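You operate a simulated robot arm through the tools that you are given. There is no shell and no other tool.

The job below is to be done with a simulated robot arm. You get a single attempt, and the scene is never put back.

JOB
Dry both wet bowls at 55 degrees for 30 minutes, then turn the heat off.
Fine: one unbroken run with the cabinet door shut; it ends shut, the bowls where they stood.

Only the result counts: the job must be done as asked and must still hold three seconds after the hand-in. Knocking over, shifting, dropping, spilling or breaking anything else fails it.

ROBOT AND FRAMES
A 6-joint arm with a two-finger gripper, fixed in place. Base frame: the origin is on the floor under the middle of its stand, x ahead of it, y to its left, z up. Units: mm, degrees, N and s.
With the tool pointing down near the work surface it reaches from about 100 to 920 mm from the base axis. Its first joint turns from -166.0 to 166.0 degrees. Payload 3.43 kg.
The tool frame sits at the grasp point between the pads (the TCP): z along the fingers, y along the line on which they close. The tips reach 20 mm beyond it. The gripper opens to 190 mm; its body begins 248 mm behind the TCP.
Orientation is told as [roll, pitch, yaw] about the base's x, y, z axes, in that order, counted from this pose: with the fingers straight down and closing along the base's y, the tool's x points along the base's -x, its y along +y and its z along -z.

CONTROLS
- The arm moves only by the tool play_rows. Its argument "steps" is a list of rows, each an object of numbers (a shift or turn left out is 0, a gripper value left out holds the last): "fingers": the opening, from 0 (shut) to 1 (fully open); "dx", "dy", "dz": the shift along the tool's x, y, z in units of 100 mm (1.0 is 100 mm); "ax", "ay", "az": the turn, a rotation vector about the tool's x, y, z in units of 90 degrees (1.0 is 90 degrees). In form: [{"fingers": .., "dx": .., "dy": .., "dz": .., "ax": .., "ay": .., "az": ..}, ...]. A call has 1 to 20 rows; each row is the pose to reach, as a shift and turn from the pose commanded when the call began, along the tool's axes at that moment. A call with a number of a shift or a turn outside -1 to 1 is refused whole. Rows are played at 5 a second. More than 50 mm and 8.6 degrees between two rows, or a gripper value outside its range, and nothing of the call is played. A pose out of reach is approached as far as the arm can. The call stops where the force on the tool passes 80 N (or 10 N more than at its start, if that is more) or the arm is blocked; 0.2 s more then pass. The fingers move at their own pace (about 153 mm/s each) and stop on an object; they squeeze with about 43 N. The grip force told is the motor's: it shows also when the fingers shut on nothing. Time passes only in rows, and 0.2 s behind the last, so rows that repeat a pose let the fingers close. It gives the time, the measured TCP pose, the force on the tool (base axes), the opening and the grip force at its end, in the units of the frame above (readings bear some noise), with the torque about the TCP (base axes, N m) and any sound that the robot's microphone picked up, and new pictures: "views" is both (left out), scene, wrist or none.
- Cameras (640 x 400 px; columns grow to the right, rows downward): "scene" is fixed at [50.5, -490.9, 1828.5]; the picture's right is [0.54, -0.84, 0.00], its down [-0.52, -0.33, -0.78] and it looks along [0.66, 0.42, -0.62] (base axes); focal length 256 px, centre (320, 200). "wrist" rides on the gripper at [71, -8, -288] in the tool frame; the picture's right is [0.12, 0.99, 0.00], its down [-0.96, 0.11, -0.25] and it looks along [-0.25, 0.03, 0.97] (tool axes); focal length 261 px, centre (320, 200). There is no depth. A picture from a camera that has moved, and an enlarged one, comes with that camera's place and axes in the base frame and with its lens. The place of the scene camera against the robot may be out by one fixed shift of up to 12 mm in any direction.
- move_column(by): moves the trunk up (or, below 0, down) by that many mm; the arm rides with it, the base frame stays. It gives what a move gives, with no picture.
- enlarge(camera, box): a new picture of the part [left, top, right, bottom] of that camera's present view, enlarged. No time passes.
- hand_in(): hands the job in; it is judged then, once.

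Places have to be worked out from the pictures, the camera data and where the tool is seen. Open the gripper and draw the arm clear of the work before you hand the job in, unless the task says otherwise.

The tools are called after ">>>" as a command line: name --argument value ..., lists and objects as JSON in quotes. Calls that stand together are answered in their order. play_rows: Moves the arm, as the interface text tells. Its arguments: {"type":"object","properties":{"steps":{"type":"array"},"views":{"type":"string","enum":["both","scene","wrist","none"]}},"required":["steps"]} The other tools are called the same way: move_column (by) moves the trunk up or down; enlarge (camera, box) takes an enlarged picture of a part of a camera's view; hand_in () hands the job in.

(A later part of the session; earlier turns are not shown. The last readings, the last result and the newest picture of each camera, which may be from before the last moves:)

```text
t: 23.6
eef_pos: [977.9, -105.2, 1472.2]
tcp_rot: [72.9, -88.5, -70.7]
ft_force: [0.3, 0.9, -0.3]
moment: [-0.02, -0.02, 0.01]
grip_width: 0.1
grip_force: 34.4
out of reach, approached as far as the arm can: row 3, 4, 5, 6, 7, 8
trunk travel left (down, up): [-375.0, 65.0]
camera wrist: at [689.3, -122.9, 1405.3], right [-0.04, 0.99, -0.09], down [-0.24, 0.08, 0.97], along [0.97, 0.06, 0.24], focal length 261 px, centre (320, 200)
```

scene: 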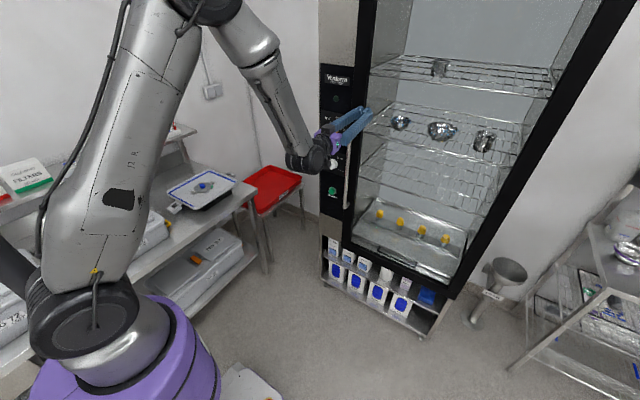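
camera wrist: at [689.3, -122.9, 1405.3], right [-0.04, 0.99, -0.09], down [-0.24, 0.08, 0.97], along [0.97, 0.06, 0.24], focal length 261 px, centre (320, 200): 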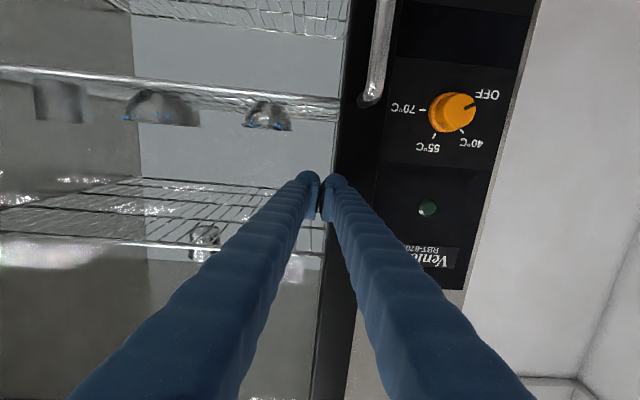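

The arm reports it can't reach farther at this height with the door nearly shut. I look at the arm's posture, the door gap and the panel to decide how to gain reach.

>>> enlarge --camera "scene" --box '[0, 0, 400, 400]'

>>> enlarge --camera "scene" --box '[280, 60, 420, 240]'

>>> enlarge --camera "wrist" --box '[320, 0, 540, 300]'

```text
1.00 times, centred on (200, 200) of scene (not enlarged: the box is as wide or as high as the picture)
camera zoom: at [50.5, -490.9, 1828.5], right [0.54, -0.84, 0.0], down [-0.52, -0.33, -0.78], along [0.66, 0.42, -0.62], focal length 256 px, centre (440, 200)
```

zoom: 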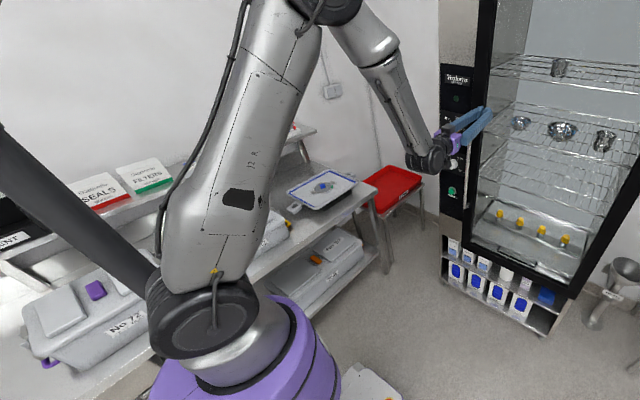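

```text
2.22 times, centred on (350, 150) of scene
camera zoom: at [50.5, -490.9, 1828.5], right [0.54, -0.84, 0.0], down [-0.52, -0.33, -0.78], along [0.66, 0.42, -0.62], focal length 568 px, centre (253, 311)
```

zoom: 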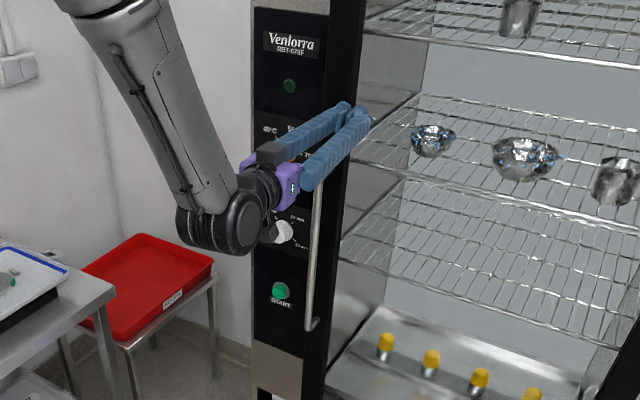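

```text
1.33 times, centred on (430, 150) of wrist
camera zoom: at [689.3, -122.9, 1405.3], right [-0.04, 0.99, -0.09], down [-0.24, 0.08, 0.97], along [0.97, 0.06, 0.24], focal length 348 px, centre (173, 267)
```

zoom: 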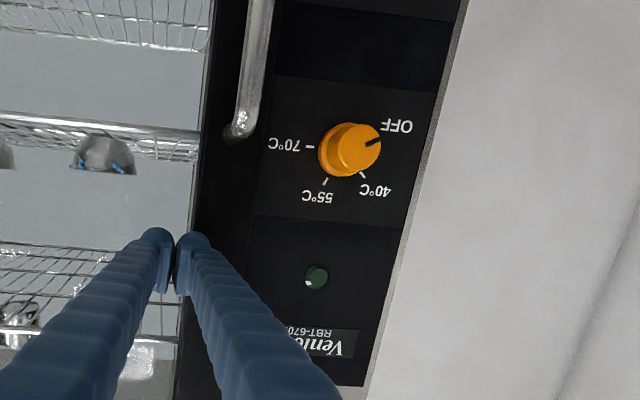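

The elbow is still well bent, so the limit looks like a wrist joint at its end with the tool lined up along the arm. I back off 50 mm and yaw the tool about 20° so the last push can be made from a freer wrist posture.

>>> play_rows --steps '[{"dz": -0.2, "ax": -0.06}, {"dz": -0.4, "ax": -0.12}, {"dz": -0.5, "ax": -0.18}, {"dz": -0.5, "ax": -0.24}, {"dz": -0.5, "ax": -0.24}]' --views "both"

```text
t: 24.8
eef_pos: [926.9, -105.5, 1473.3]
tcp_rot: [30.1, -90.0, -8.3]
ft_force: [0.6, -0.3, 0.6]
moment: [0.0, 0.05, -0.01]
grip_width: 0.0
grip_force: 34.0
trunk travel left (down, up): [-375.0, 65.0]
camera wrist: at [662.0, -218.7, 1404.1], right [-0.37, 0.92, -0.12], down [-0.27, 0.02, 0.96], along [0.89, 0.38, 0.25], focal length 261 px, centre (320, 200)
```

scene: 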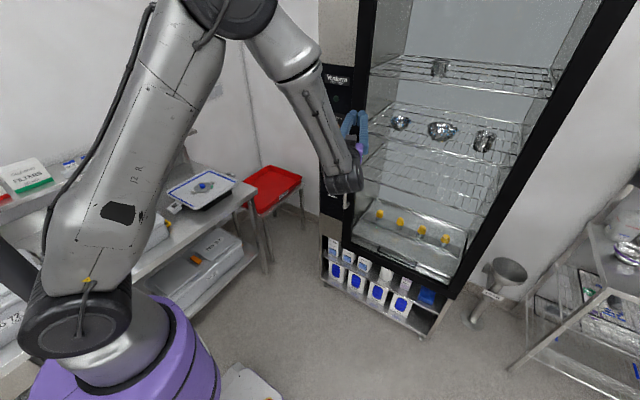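
wrist: 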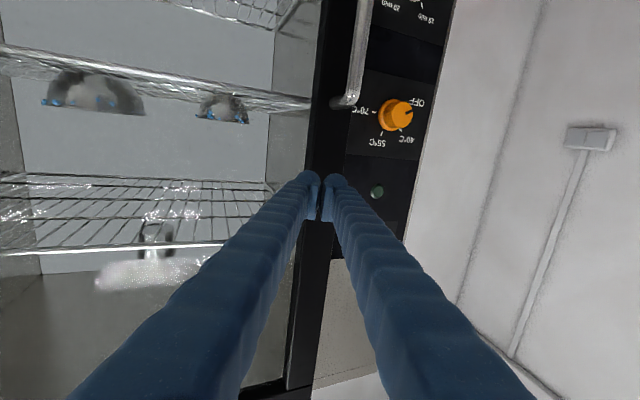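

The pose is exact again with yaw 22°, which supports the wrist-limit idea. I push straight toward +x in small rows until I feel the door stop.

>>> play_rows --steps '[{"dz": 0.19, "dy": -0.07}, {"dz": 0.37, "dy": -0.15}, {"dz": 0.46, "dy": -0.18}, {"dz": 0.55, "dy": -0.22}, {"dz": 0.6, "dy": -0.24}, {"dz": 0.65, "dy": -0.26}, {"dz": 0.7, "dy": -0.28}, {"dz": 0.74, "dy": -0.3}]' --views "both"

```text
t: 26.6
eef_pos: [999.7, -104.3, 1472.9]
tcp_rot: [19.1, -89.8, 2.5]
ft_force: [-56.2, 0.1, -14.2]
moment: [-0.21, 0.1, 0.96]
grip_width: 0.0
grip_force: 34.5
trunk travel left (down, up): [-375.0, 65.0]
camera wrist: at [735.2, -218.7, 1404.9], right [-0.37, 0.92, -0.12], down [-0.27, 0.02, 0.96], along [0.89, 0.39, 0.24], focal length 261 px, centre (320, 200)
```

scene: 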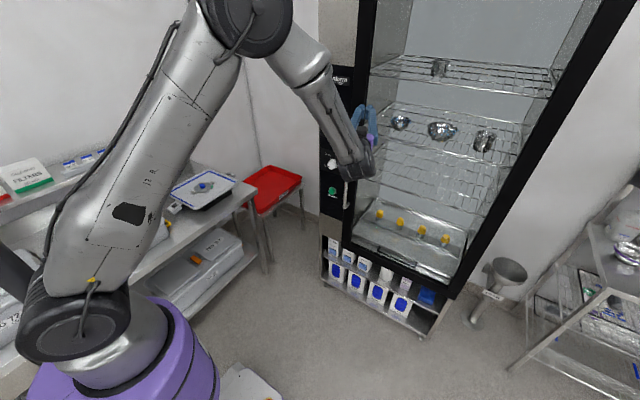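
wrist: 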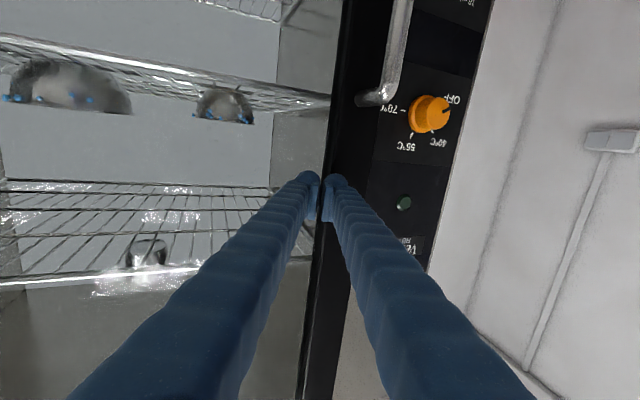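

A steady 56 N toward -x shows the door has met its stop with its face near x≈1018. I back off along the same line and check that the door stays shut.

>>> play_rows --steps '[{"dz": 0}, {"dz": -0.1, "dy": 0.04}, {"dz": -0.3, "dy": 0.12}, {"dz": -0.6, "dy": 0.24}, {"dz": -0.9, "dy": 0.36}, {"dz": -0.9, "dy": 0.36}]' --views "both"

>>> enlarge --camera "scene" --box '[310, 0, 640, 320]'

>>> enlarge --camera "wrist" --box '[280, 0, 460, 240]'

```text
t: 28.0
eef_pos: [912.4, -103.9, 1473.0]
tcp_rot: [26.2, -89.8, -4.6]
ft_force: [0.0, -0.2, 0.3]
moment: [0.03, 0.01, 0.02]
grip_width: 0.2
grip_force: 34.3
trunk travel left (down, up): [-375.0, 65.0]
camera wrist: at [647.0, -217.3, 1403.6], right [-0.36, 0.92, -0.12], down [-0.27, 0.02, 0.96], along [0.89, 0.38, 0.24], focal length 261 px, centre (320, 200)
```

scene: 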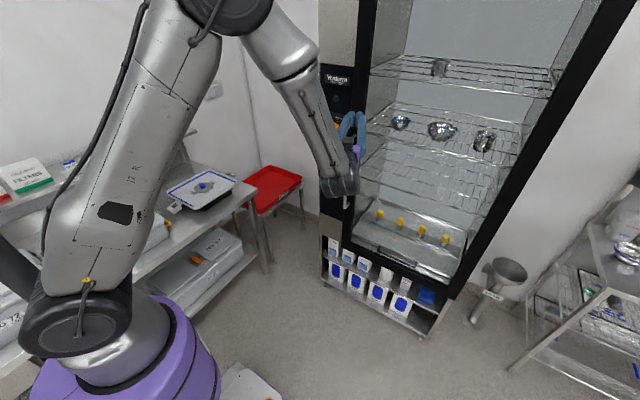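
wrist: 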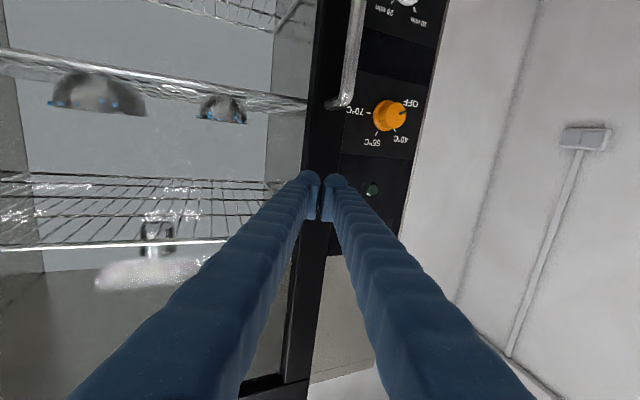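

```text
1.25 times, centred on (475, 160) of scene
camera zoom: at [50.5, -490.9, 1828.5], right [0.54, -0.84, 0.0], down [-0.52, -0.33, -0.78], along [0.66, 0.42, -0.62], focal length 319 px, centre (126, 250)
```

zoom: 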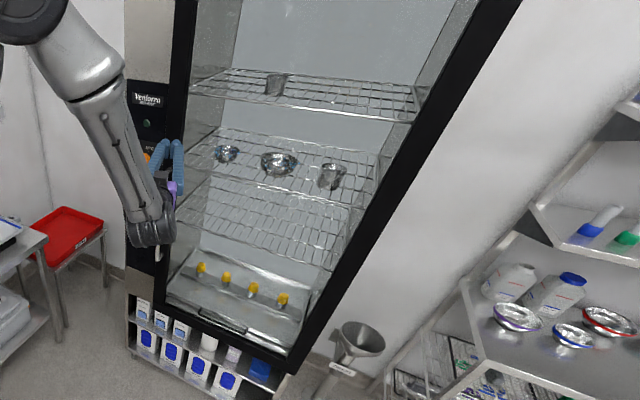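

```text
1.67 times, centred on (370, 120) of wrist
camera zoom: at [647.0, -217.3, 1403.6], right [-0.36, 0.92, -0.12], down [-0.27, 0.02, 0.96], along [0.89, 0.38, 0.24], focal length 434 px, centre (237, 333)
```

zoom: 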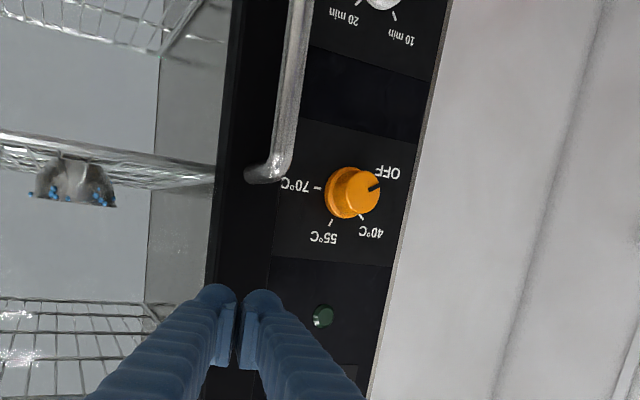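

The door stays shut after the release. Now I need the straight-ahead wrist posture for the knobs, so I retreat while yawing the tool sideways, then will tip it down and re-approach along +x.

>>> play_rows --steps '[{"dz": -0.31, "dy": 0.12, "ax": -0.07}, {"dz": -0.62, "dy": 0.25, "ax": -0.14}, {"dz": -0.93, "dy": 0.37, "ax": -0.22}]' --views "none"

>>> play_rows --steps '[{"dz": -0.25, "dy": 0.22, "ax": -0.07}, {"dz": -0.5, "dy": 0.44, "ax": -0.14}, {"dz": -0.745, "dy": 0.667, "ax": -0.22}]' --views "none"

>>> play_rows --steps '[{"dz": -0.16, "dy": 0.29}, {"dz": -0.32, "dy": 0.58}, {"dz": -0.476, "dy": 0.88}, {"dz": -0.476, "dy": 0.88}]' --views "both"

```text
t: 28.8
eef_pos: [810.8, -104.9, 1472.8]
tcp_rot: [42.7, -89.9, -1.2]
ft_force: [0.1, -0.5, 0.4]
moment: [0.01, 0.0, -0.03]
grip_width: 0.1
grip_force: 34.1
trunk travel left (down, up): [-375.0, 65.0]
```

```text
t: 29.6
eef_pos: [714.9, -101.9, 1471.7]
tcp_rot: [56.9, -89.8, 4.3]
ft_force: [0.5, -0.8, -0.6]
moment: [-0.02, 0.03, 0.01]
grip_width: 0.0
grip_force: 34.0
trunk travel left (down, up): [-375.0, 65.0]
```

```text
t: 30.6
eef_pos: [612.8, -101.7, 1473.6]
tcp_rot: [72.9, -89.9, -11.8]
ft_force: [0.3, -0.6, -0.3]
moment: [-0.01, -0.05, 0.1]
grip_width: 0.2
grip_force: 34.6
trunk travel left (down, up): [-375.0, 65.0]
camera wrist: at [481.0, -357.9, 1404.1], right [-0.87, 0.48, -0.12], down [-0.22, -0.16, 0.96], along [0.44, 0.86, 0.25], focal length 261 px, centre (320, 200)
```

scene: 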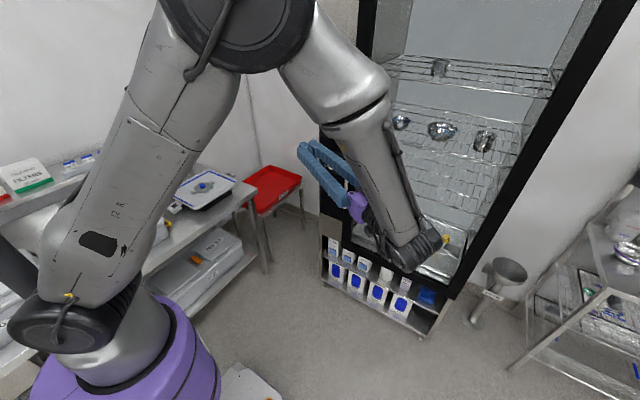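
wrist: 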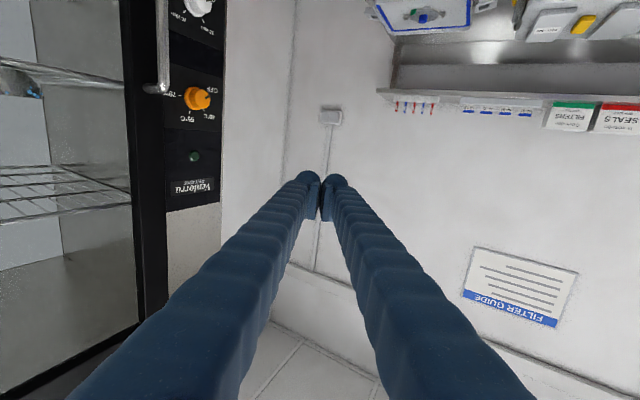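

The tool is at (613,-102,1473) pointing sideways, clear of everything. I tip it straight down.

>>> play_rows --steps '[{"ay": 0.09}, {"ay": 0.18}, {"ay": 0.27}, {"ay": 0.36}, {"ay": 0.45}, {"ay": 0.54}, {"ay": 0.63}, {"ay": 0.72}, {"ay": 0.81}, {"ay": 0.9}, {"ay": 0.95}, {"ay": 1.0}, {"ay": 1.0}]' --views "none"

>>> play_rows --steps '[{"az": 0.08}, {"az": 0.16}, {"az": 0.24}, {"az": 0.32}, {"az": 0.4}, {"az": 0.48}, {"az": 0.56}, {"az": 0.64}, {"az": 0.68}, {"az": 0.68}]' --views "both"

```text
t: 33.4
eef_pos: [608.7, -104.0, 1473.8]
tcp_rot: [-0.1, 0.1, 61.1]
ft_force: [-0.6, 0.8, 1.1]
moment: [-0.02, -0.09, 0.02]
grip_width: 0.0
grip_force: 34.0
trunk travel left (down, up): [-375.0, 65.0]
```

```text
t: 35.6
eef_pos: [609.4, -103.4, 1474.3]
tcp_rot: [0.0, 0.1, 0.0]
ft_force: [-0.4, 0.7, -0.6]
moment: [0.01, 0.01, 0.0]
grip_width: 0.0
grip_force: 34.0
trunk travel left (down, up): [-375.0, 65.0]
camera wrist: at [539.5, -112.2, 1762.7], right [-0.12, 0.99, 0.0], down [0.96, 0.11, 0.25], along [0.24, 0.03, -0.97], focal length 261 px, centre (320, 200)
```

scene: 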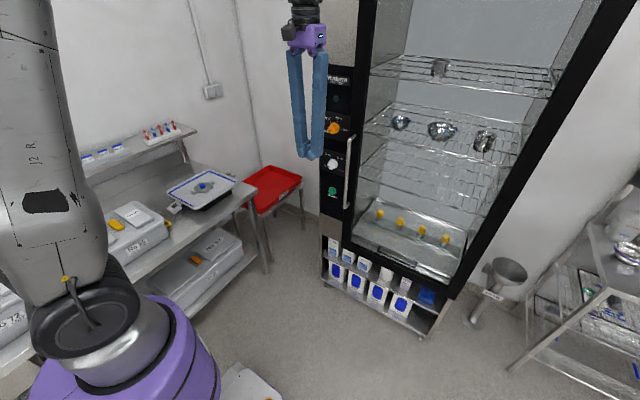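
wrist: 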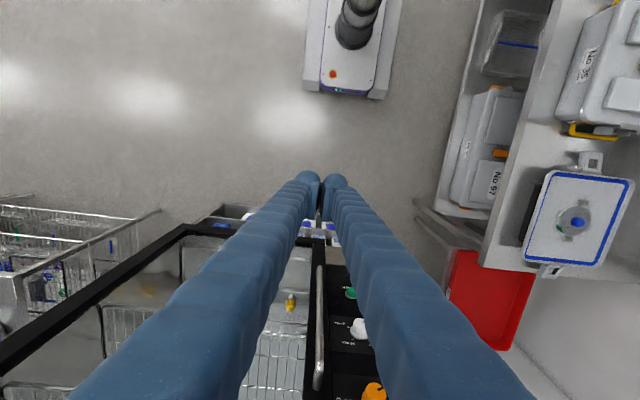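

The tool points straight down at (609,-103,1474) with the standard orientation. I now tip it up in the arm's own plane in two steps while moving forward and toward y≈55, giving the straight-ahead posture.

>>> play_rows --steps '[{"ay": -0.083, "dx": -0.17, "dy": 0.17}, {"ay": -0.167, "dx": -0.34, "dy": 0.34}, {"ay": -0.25, "dx": -0.5, "dy": 0.5}, {"ay": -0.333, "dx": -0.67, "dy": 0.67}, {"ay": -0.417, "dx": -0.84, "dy": 0.84}, {"ay": -0.5, "dx": -1.0, "dy": 1.0}]' --views "none"

>>> play_rows --steps '[{"ay": -0.083, "dx": -0.12, "dz": 0.12, "dy": 0.1}, {"ay": -0.167, "dx": -0.24, "dz": 0.24, "dy": 0.2}, {"ay": -0.25, "dx": -0.35, "dz": 0.35, "dy": 0.3}, {"ay": -0.333, "dx": -0.47, "dz": 0.47, "dy": 0.4}, {"ay": -0.417, "dx": -0.59, "dz": 0.59, "dy": 0.5}, {"ay": -0.5, "dx": -0.707, "dz": 0.707, "dy": 0.58}, {"ay": -0.5, "dx": -0.707, "dz": 0.707, "dy": 0.58}]' --views "both"

```text
t: 37.2
eef_pos: [714.8, -5.4, 1410.2]
tcp_rot: [0.1, -39.7, -0.5]
ft_force: [1.4, -1.0, -0.2]
moment: [0.03, 0.07, 0.03]
grip_width: 0.1
grip_force: 35.0
trunk travel left (down, up): [-375.0, 65.0]
stopped in row 6: the arm was blocked; the commanded pose is now the measured one
```

```text
t: 38.8
eef_pos: [831.5, 56.1, 1415.0]
tcp_rot: [0.8, -85.6, -1.0]
ft_force: [-0.5, 0.4, 0.5]
moment: [0.0, 0.03, -0.01]
grip_width: 0.0
grip_force: 34.0
out of reach, approached as far as the arm can: row 5, 6, 7
trunk travel left (down, up): [-375.0, 65.0]
camera wrist: at [538.4, 48.0, 1368.6], right [-0.01, 0.99, -0.12], down [-0.17, 0.12, 0.98], along [0.98, 0.03, 0.17], focal length 261 px, centre (320, 200)
```

scene: 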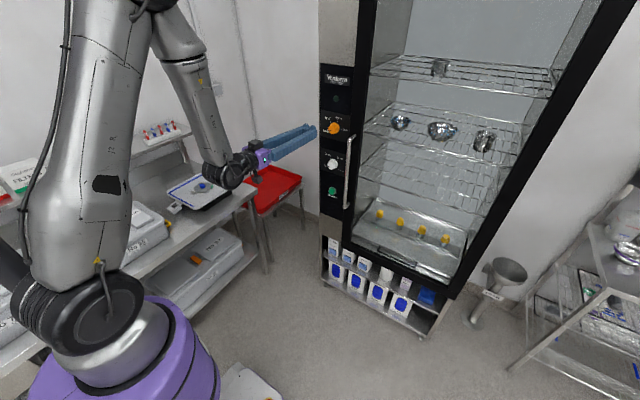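
wrist: 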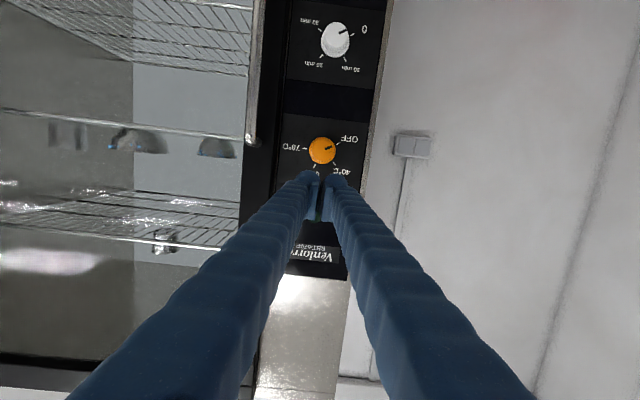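

The arm came through to (831,56,1415) with pitch -85.6, short of -90 because the forearm is steep here. Moving forward should flatten it, so I advance 50 mm while asking for the remaining 4.4°.

>>> play_rows --steps '[{"dz": 0.2}, {"dz": 0.4, "ay": -0.02}, {"dz": 0.6, "ay": -0.05}, {"dz": 0.6, "ay": -0.05}]' --views "both"

```text
t: 39.8
eef_pos: [895.9, 55.6, 1410.9]
tcp_rot: [100.0, -89.9, -100.5]
ft_force: [-0.3, -0.4, -0.3]
moment: [0.02, -0.02, 0.0]
grip_width: 0.0
grip_force: 34.1
trunk travel left (down, up): [-375.0, 65.0]
camera wrist: at [606.6, 48.0, 1340.5], right [0.0, 0.99, -0.12], down [-0.25, 0.12, 0.96], along [0.97, 0.03, 0.25], focal length 261 px, centre (320, 200)
```

scene: 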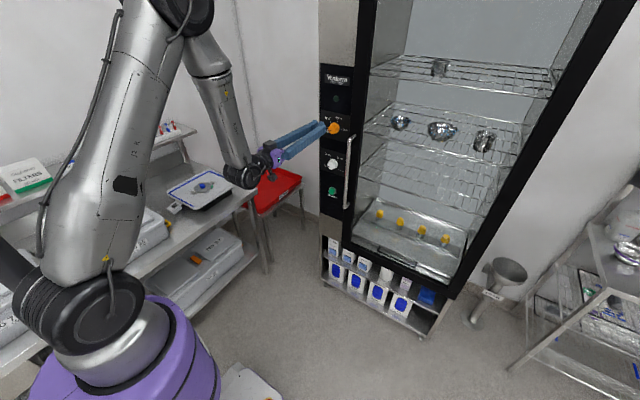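
wrist: 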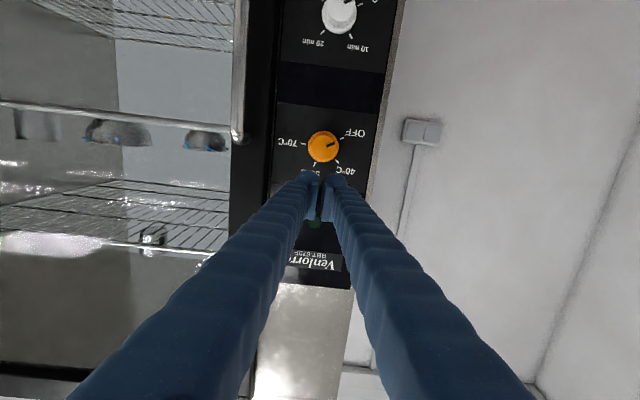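

The tool is now exactly horizontal at (896,56,1411), facing the panel. I enlarge the wrist view to measure the orange knob, the timer and the marks.

>>> enlarge --camera "wrist" --box '[270, 100, 390, 200]'

>>> enlarge --camera "wrist" --box '[270, 0, 390, 75]'

>>> enlarge --camera "scene" --box '[290, 90, 370, 140]'

```text
4.00 times, centred on (330, 150) of wrist
camera zoom: at [606.6, 48.0, 1340.5], right [0.0, 0.99, -0.12], down [-0.25, 0.12, 0.96], along [0.97, 0.03, 0.25], focal length 1043 px, centre (280, 400)
```

zoom: 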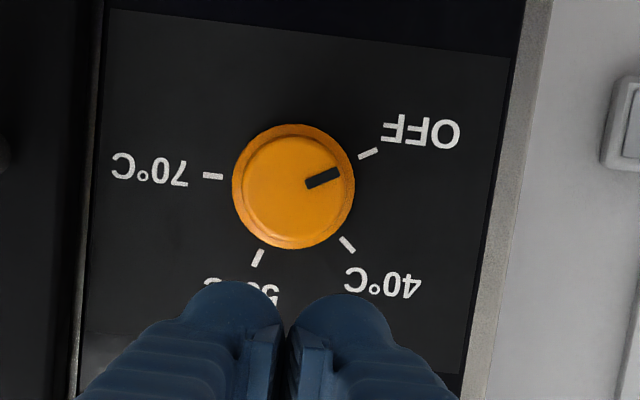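

```text
5.33 times, centred on (330, 38) of wrist
camera zoom: at [606.6, 48.0, 1340.5], right [0.0, 0.99, -0.12], down [-0.25, 0.12, 0.96], along [0.97, 0.03, 0.25], focal length 1390 px, centre (267, 1067)
```

zoom: 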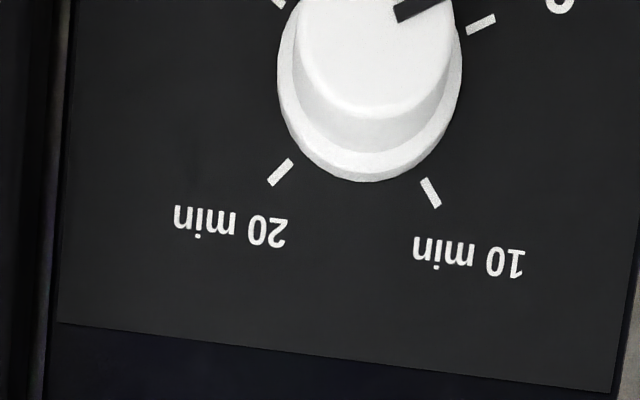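

```text
8.00 times, centred on (330, 115) of scene
camera zoom: at [50.5, -490.9, 1828.5], right [0.54, -0.84, 0.0], down [-0.52, -0.33, -0.78], along [0.66, 0.42, -0.62], focal length 2044 px, centre (240, 880)
```

zoom: 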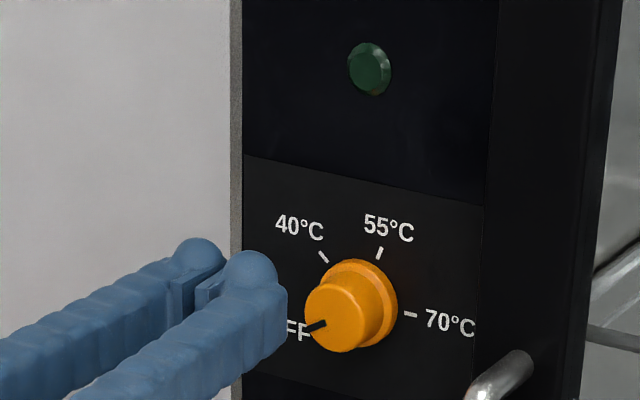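

The marks fit OFF -120°, 40 -50°, 55 +20°, 70 +90° about a knob centre near y≈55.6, z≈1362.5 on a panel at x≈1043. The knob face is near x≈1006. I lower the trunk by 48 mm to line the tool up with the orange knob.

>>> move_column --by -48

>>> play_rows --steps '[{"fingers": 0.38, "az": -0.09}, {"fingers": 0.38, "az": -0.18}, {"fingers": 0.38, "az": -0.27}, {"fingers": 0.38, "az": -0.36}, {"fingers": 0.38, "az": -0.45}, {"fingers": 0.38, "az": -0.54}, {"fingers": 0.38, "az": -0.63}, {"fingers": 0.38, "az": -0.72}, {"fingers": 0.38, "az": -0.78}, {"fingers": 0.38, "az": -0.78}]' --views "both"

```text
t: 40.7
eef_pos: [895.5, 55.3, 1361.6]
tcp_rot: [54.4, -89.9, -54.6]
ft_force: [0.0, -1.1, -0.8]
moment: [-0.01, 0.01, 0.04]
grip_width: 0.0
grip_force: 34.2
trunk travel left (down, up): [-327.0, 113.0]
```

```text
t: 42.9
eef_pos: [893.9, 55.0, 1360.7]
tcp_rot: [-89.9, -19.9, 89.8]
ft_force: [-0.3, 0.1, -0.4]
moment: [-0.01, -0.02, 0.04]
grip_width: 72.5
grip_force: 0.0
trunk travel left (down, up): [-327.0, 113.0]
camera wrist: at [606.4, -12.1, 1346.1], right [0.0, 0.22, -0.97], down [-0.24, 0.95, 0.22], along [0.97, 0.24, 0.05], focal length 261 px, centre (320, 200)
```

scene: 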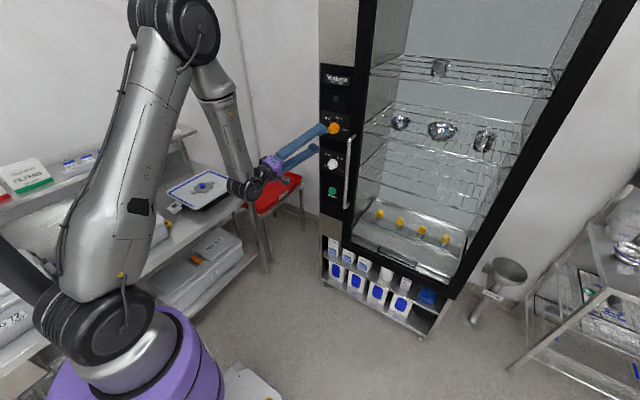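
wrist: 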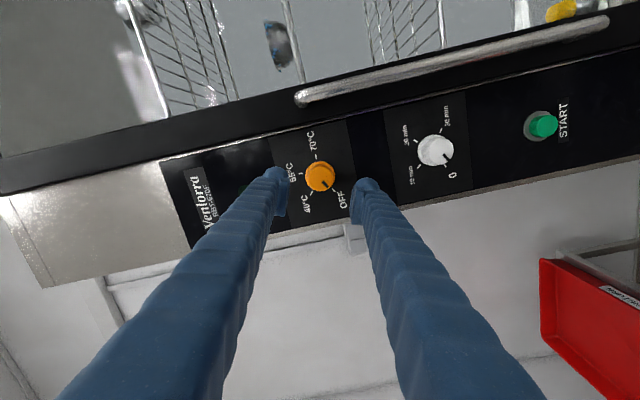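

The fingers are open 72 mm and turned -70°; the knob sits between them. I enlarge to check the centring before moving in.

>>> enlarge --camera "wrist" --box '[250, 110, 410, 240]'

>>> enlarge --camera "wrist" --box '[380, 80, 580, 210]'

>>> enlarge --camera "scene" --box '[280, 90, 380, 170]'

```text
3.08 times, centred on (330, 175) of wrist
camera zoom: at [606.4, -12.1, 1346.1], right [0.0, 0.22, -0.97], down [-0.24, 0.95, 0.22], along [0.97, 0.24, 0.05], focal length 802 px, centre (289, 277)
```

zoom: 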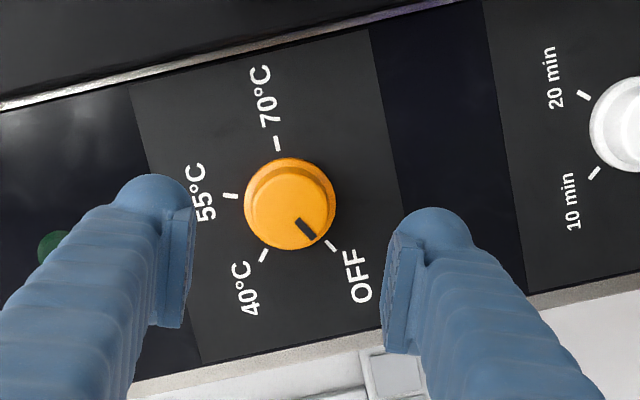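

```text
3.08 times, centred on (480, 145) of wrist
camera zoom: at [606.4, -12.1, 1346.1], right [0.0, 0.22, -0.97], down [-0.24, 0.95, 0.22], along [0.97, 0.24, 0.05], focal length 802 px, centre (-172, 369)
```

zoom: 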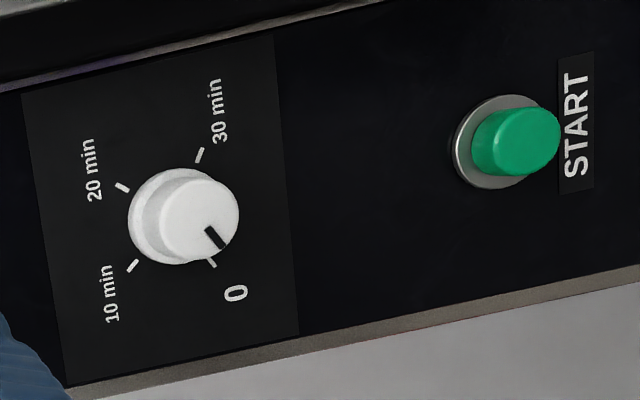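

```text
5.00 times, centred on (330, 130) of scene
camera zoom: at [50.5, -490.9, 1828.5], right [0.54, -0.84, 0.0], down [-0.52, -0.33, -0.78], along [0.66, 0.42, -0.62], focal length 1277 px, centre (270, 550)
```

zoom: 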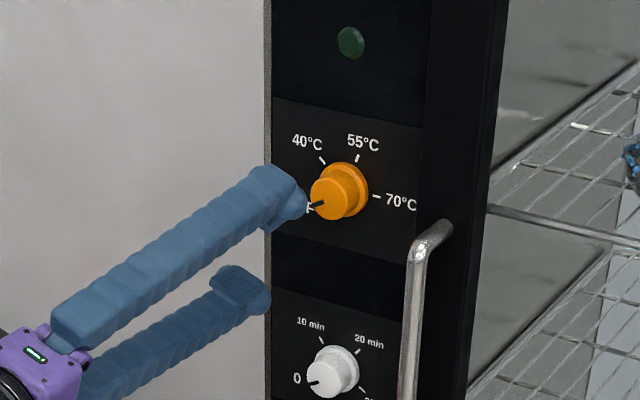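

In the tool's own geometry the knob centre lies on the tool axis within about 2 mm. I advance 80 mm and look again.

>>> play_rows --steps '[{"dz": 0.25}, {"dz": 0.5}, {"dz": 0.7}, {"dz": 0.8}, {"dz": 0.8}]' --views "both"

>>> enlarge --camera "wrist" --box '[240, 110, 400, 270]'

>>> enlarge --camera "scene" --box '[290, 90, 370, 150]'

```text
t: 44.1
eef_pos: [974.0, 58.2, 1361.2]
tcp_rot: [-89.9, -19.9, 89.8]
ft_force: [-0.1, -0.9, 0.0]
moment: [0.0, -0.01, 0.02]
grip_width: 72.0
grip_force: 0.1
trunk travel left (down, up): [-327.0, 113.0]
camera wrist: at [685.7, -10.8, 1345.6], right [0.0, 0.23, -0.97], down [-0.24, 0.94, 0.22], along [0.97, 0.24, 0.05], focal length 261 px, centre (320, 200)
```

scene: 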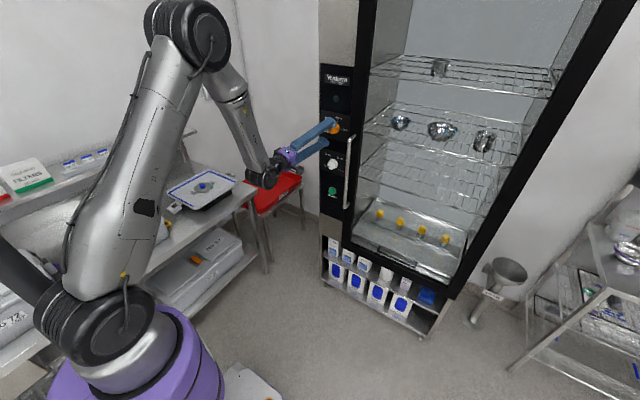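
wrist: 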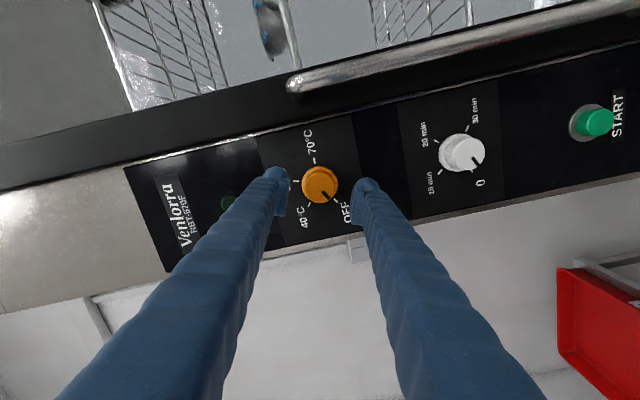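

```text
2.50 times, centred on (320, 190) of wrist
camera zoom: at [685.7, -10.8, 1345.6], right [0.0, 0.23, -0.97], down [-0.24, 0.94, 0.22], along [0.97, 0.24, 0.05], focal length 652 px, centre (320, 225)
```

zoom: 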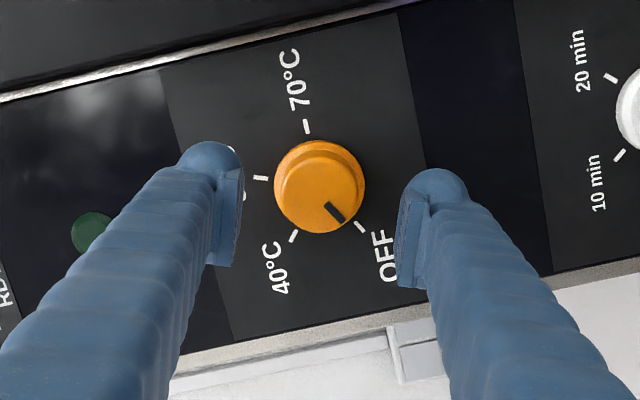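

```text
6.67 times, centred on (330, 120) of scene
camera zoom: at [50.5, -490.9, 1828.5], right [0.54, -0.84, 0.0], down [-0.52, -0.33, -0.78], along [0.66, 0.42, -0.62], focal length 1703 px, centre (253, 733)
```

zoom: 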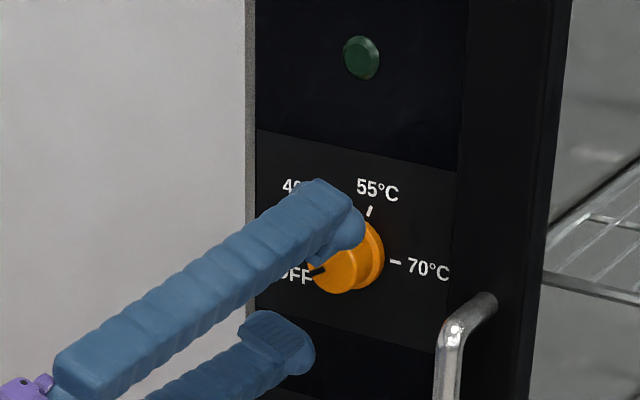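

The skirt centre falls exactly on the projected tool axis. I advance another 30 mm so the pads straddle the knob, then close the fingers on it.

>>> play_rows --steps '[{"dz": 0.1}, {"dz": 0.2}, {"dz": 0.3}, {"dz": 0.3}]' --views "both"

>>> enlarge --camera "wrist" --box '[240, 110, 400, 270]'

>>> enlarge --camera "scene" --box '[290, 90, 370, 150]'

```text
t: 45.1
eef_pos: [1005.3, 54.8, 1359.6]
tcp_rot: [-89.9, -19.8, 89.8]
ft_force: [0.6, 0.4, 0.8]
moment: [-0.02, 0.0, -0.02]
grip_width: 72.3
grip_force: 0.0
trunk travel left (down, up): [-327.0, 113.0]
camera wrist: at [716.7, -13.1, 1345.3], right [0.0, 0.23, -0.97], down [-0.24, 0.94, 0.22], along [0.97, 0.24, 0.05], focal length 261 px, centre (320, 200)
```

scene: 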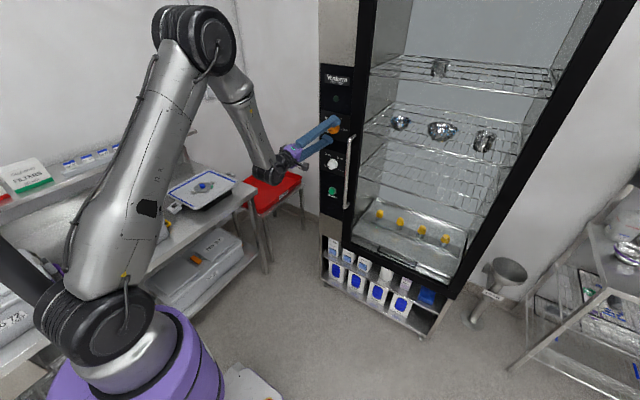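
wrist: 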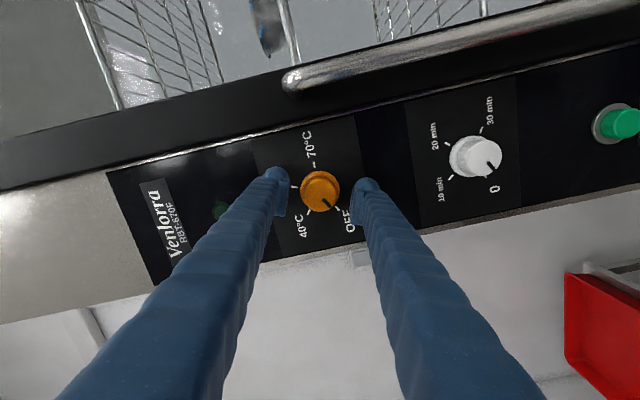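

```text
2.50 times, centred on (320, 190) of wrist
camera zoom: at [716.7, -13.1, 1345.3], right [0.0, 0.23, -0.97], down [-0.24, 0.94, 0.22], along [0.97, 0.24, 0.05], focal length 652 px, centre (320, 225)
```

zoom: 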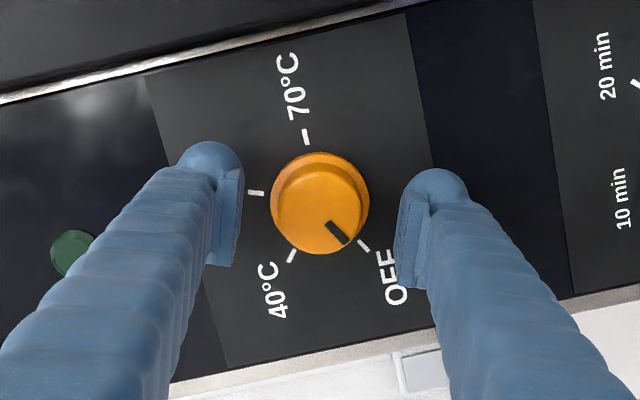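

```text
6.67 times, centred on (330, 120) of scene
camera zoom: at [50.5, -490.9, 1828.5], right [0.54, -0.84, 0.0], down [-0.52, -0.33, -0.78], along [0.66, 0.42, -0.62], focal length 1703 px, centre (253, 733)
```

zoom: 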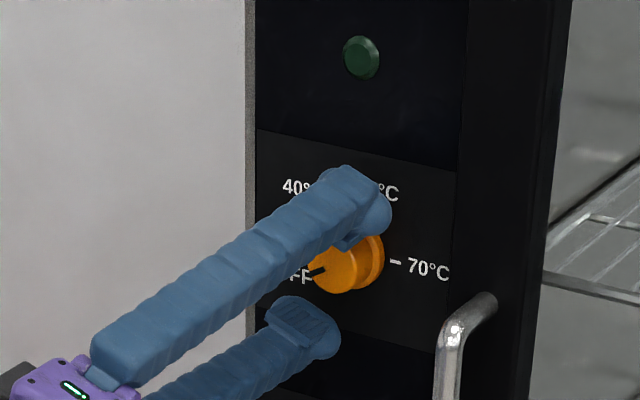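

The upper tip now reaches past the knob's front toward its skirt. I close the fingers gently on the knob, holding the pose.

>>> play_rows --steps '[{"fingers": 0.25}, {"fingers": 0.2}, {"fingers": 0.1}, {"fingers": 0.0}, {"fingers": 0.0}]' --views "both"

>>> enlarge --camera "wrist" --box '[240, 110, 400, 270]'

```text
t: 46.3
eef_pos: [1004.9, 56.2, 1360.9]
tcp_rot: [-89.8, -19.9, 89.9]
ft_force: [0.5, -0.2, 0.8]
moment: [0.06, 0.03, 0.0]
grip_width: 38.0
grip_force: 44.8
trunk travel left (down, up): [-327.0, 113.0]
camera wrist: at [716.7, -13.0, 1345.4], right [0.0, 0.23, -0.97], down [-0.24, 0.94, 0.22], along [0.97, 0.24, 0.05], focal length 261 px, centre (320, 200)
```

scene: 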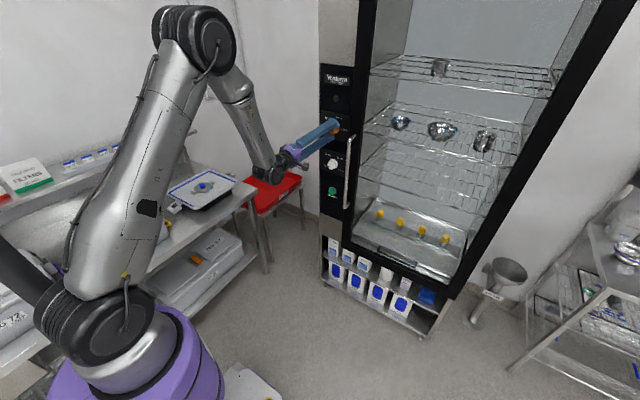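
wrist: 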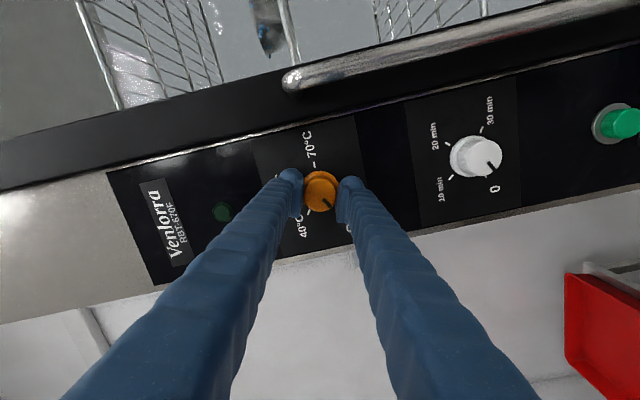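

```text
2.50 times, centred on (320, 190) of wrist
camera zoom: at [716.7, -13.0, 1345.4], right [0.0, 0.23, -0.97], down [-0.24, 0.94, 0.22], along [0.97, 0.24, 0.05], focal length 652 px, centre (320, 225)
```

zoom: 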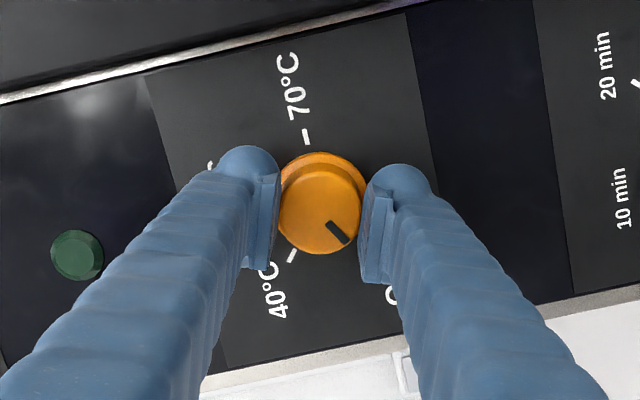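

The fingers hold the knob at 38 mm with hardly any side force. I turn it clockwise (+ about the tool axis) by 36° first to check that it follows.

>>> play_rows --steps '[{"az": 0.08}, {"az": 0.16}, {"az": 0.24}, {"az": 0.32}, {"az": 0.4}, {"az": 0.4}]' --views "wrist"

>>> enlarge --camera "wrist" --box '[240, 110, 400, 270]'

```text
t: 47.7
eef_pos: [1005.5, 55.2, 1360.5]
tcp_rot: [-90.0, -56.1, 89.6]
ft_force: [-3.3, -4.7, 0.2]
moment: [0.01, 0.02, -0.13]
grip_width: 37.6
grip_force: 45.0
trunk travel left (down, up): [-327.0, 113.0]
camera wrist: at [716.7, 9.5, 1308.2], right [0.0, 0.76, -0.65], down [-0.24, 0.64, 0.73], along [0.97, 0.16, 0.19], focal length 261 px, centre (320, 200)
```

wrist: 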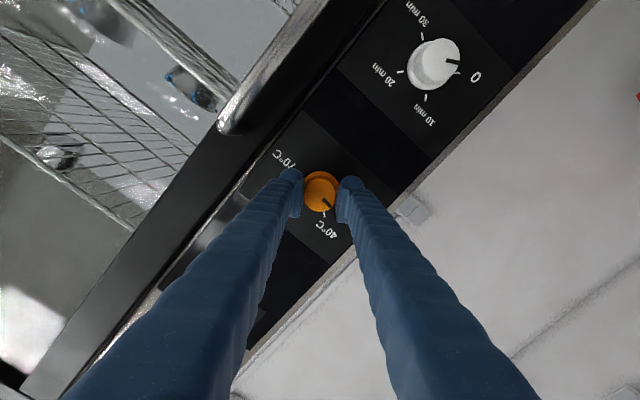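

```text
2.50 times, centred on (320, 190) of wrist
camera zoom: at [716.7, 9.5, 1308.2], right [0.0, 0.76, -0.65], down [-0.24, 0.64, 0.73], along [0.97, 0.16, 0.19], focal length 652 px, centre (320, 225)
```

zoom: 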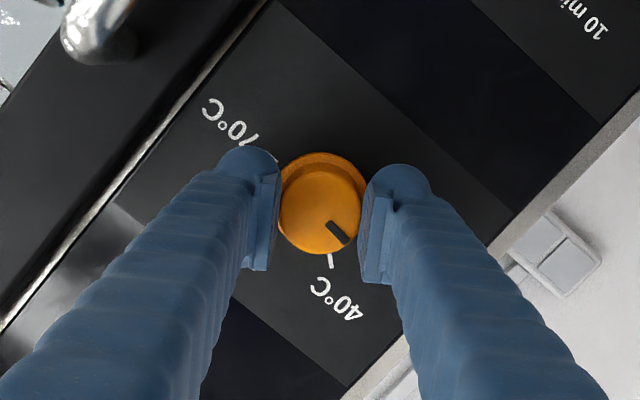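

The pointer turns with the gripper and is nearing the 40 mark. I continue by 70° and look.

>>> play_rows --steps '[{"az": 0.09}, {"az": 0.18}, {"az": 0.27}, {"az": 0.36}, {"az": 0.45}, {"az": 0.54}, {"az": 0.63}, {"az": 0.72}, {"az": 0.78}, {"az": 0.78}]' --views "wrist"

>>> enlarge --camera "wrist" --box '[240, 110, 400, 270]'

```text
t: 49.9
eef_pos: [1004.5, 54.3, 1360.7]
tcp_rot: [89.8, -53.8, -90.0]
ft_force: [-2.4, -8.6, -8.3]
moment: [-0.02, 0.03, -0.07]
grip_width: 38.1
grip_force: 44.9
trunk travel left (down, up): [-327.0, 113.0]
camera wrist: at [716.9, 89.6, 1300.3], right [0.0, 0.87, 0.49], down [-0.25, -0.47, 0.85], along [0.97, -0.12, 0.21], focal length 261 px, centre (320, 200)
```

wrist: 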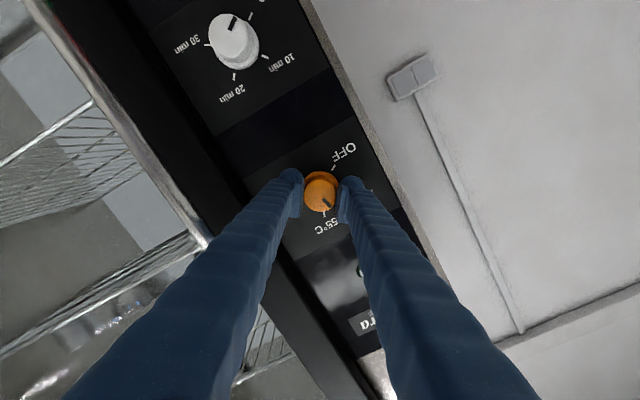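

```text
2.50 times, centred on (320, 190) of wrist
camera zoom: at [716.9, 89.6, 1300.3], right [0.0, 0.87, 0.49], down [-0.25, -0.47, 0.85], along [0.97, -0.12, 0.21], focal length 652 px, centre (320, 225)
```

zoom: 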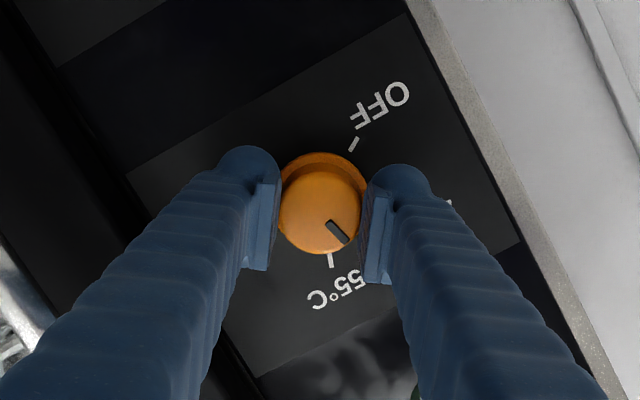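

The pointer is about 34° short of the 55 mark. I turn the remaining 34°.

>>> play_rows --steps '[{"az": 0.09}, {"az": 0.18}, {"az": 0.27}, {"az": 0.33}, {"az": 0.378}, {"az": 0.378}]' --views "wrist"

>>> enlarge --camera "wrist" --box '[240, 110, 400, 270]'

```text
t: 51.3
eef_pos: [1005.7, 53.6, 1360.7]
tcp_rot: [89.7, -19.8, -90.2]
ft_force: [-13.1, -9.0, -16.5]
moment: [-0.02, 0.15, -0.18]
grip_width: 37.6
grip_force: 44.5
trunk travel left (down, up): [-327.0, 113.0]
camera wrist: at [717.1, 118.0, 1330.1], right [0.0, 0.45, 0.89], down [-0.25, -0.86, 0.44], along [0.97, -0.23, 0.11], focal length 261 px, centre (320, 200)
```

wrist: 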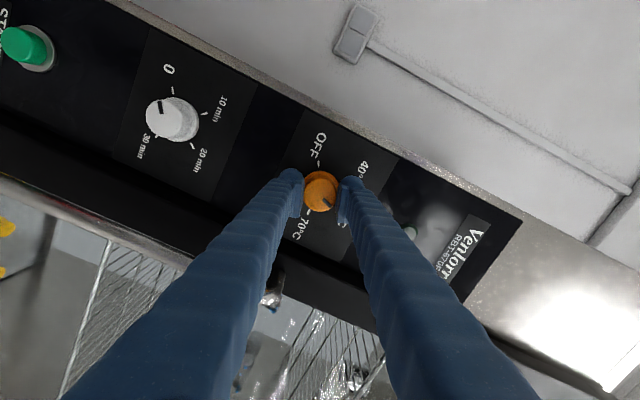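

```text
2.50 times, centred on (320, 190) of wrist
camera zoom: at [717.1, 118.0, 1330.1], right [0.0, 0.45, 0.89], down [-0.25, -0.86, 0.44], along [0.97, -0.23, 0.11], focal length 652 px, centre (320, 225)
```

zoom: 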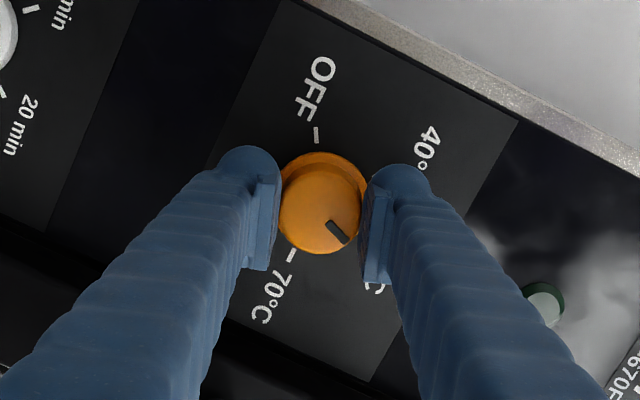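

The turn is complete at 140° total. I open the fingers, back off 70 mm and check the pointer against the 55 mark.

>>> play_rows --steps '[{"fingers": 0.38}, {"fingers": 0.38}, {"fingers": 0.38}, {"dz": -0.2, "fingers": 0.38}, {"dz": -0.5, "fingers": 0.38}, {"dz": -0.8, "fingers": 0.38}, {"dz": -0.8, "fingers": 0.38}]' --views "both"

>>> enlarge --camera "wrist" --box '[250, 110, 410, 240]'

>>> enlarge --camera "scene" --box '[310, 100, 370, 145]'

```text
t: 52.9
eef_pos: [923.1, 56.9, 1361.3]
tcp_rot: [89.9, -19.9, -90.2]
ft_force: [0.5, 0.0, 0.2]
moment: [-0.03, -0.04, 0.02]
grip_width: 72.3
grip_force: 0.1
trunk travel left (down, up): [-327.0, 113.0]
camera wrist: at [636.6, 121.0, 1329.7], right [0.0, 0.45, 0.89], down [-0.25, -0.86, 0.44], along [0.97, -0.22, 0.11], focal length 261 px, centre (320, 200)
```

scene: 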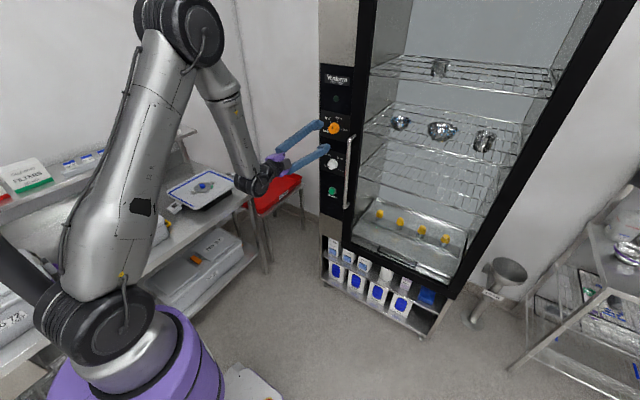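
wrist: 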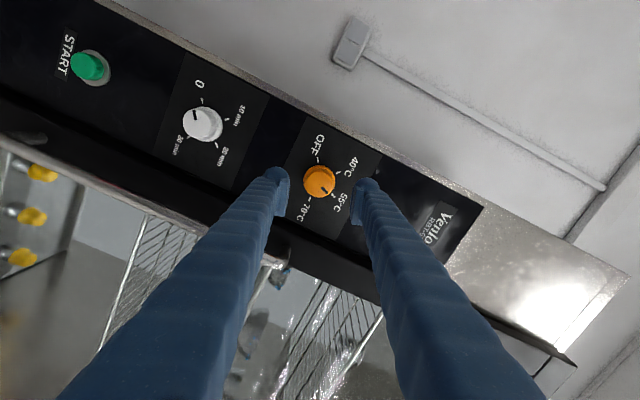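

```text
3.08 times, centred on (330, 175) of wrist
camera zoom: at [636.6, 121.0, 1329.7], right [0.0, 0.45, 0.89], down [-0.25, -0.86, 0.44], along [0.97, -0.22, 0.11], focal length 802 px, centre (289, 277)
```

zoom: 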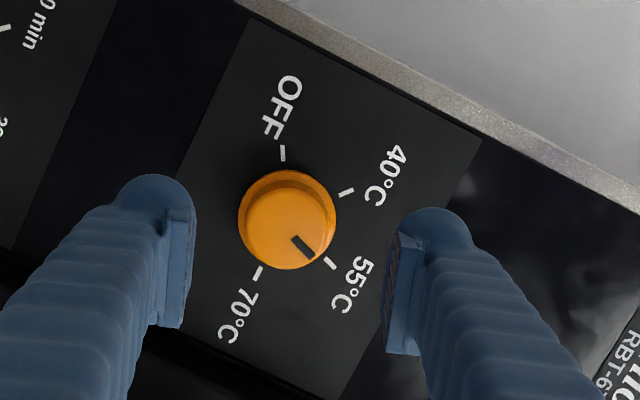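

```text
8.89 times, centred on (340, 122) of scene
camera zoom: at [50.5, -490.9, 1828.5], right [0.54, -0.84, 0.0], down [-0.52, -0.33, -0.78], along [0.66, 0.42, -0.62], focal length 2271 px, centre (142, 889)
```

zoom: 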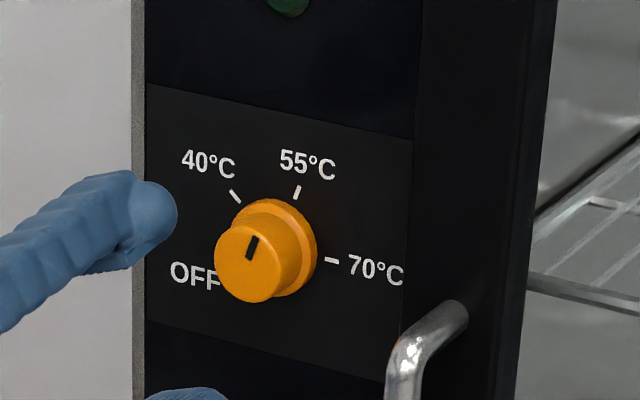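

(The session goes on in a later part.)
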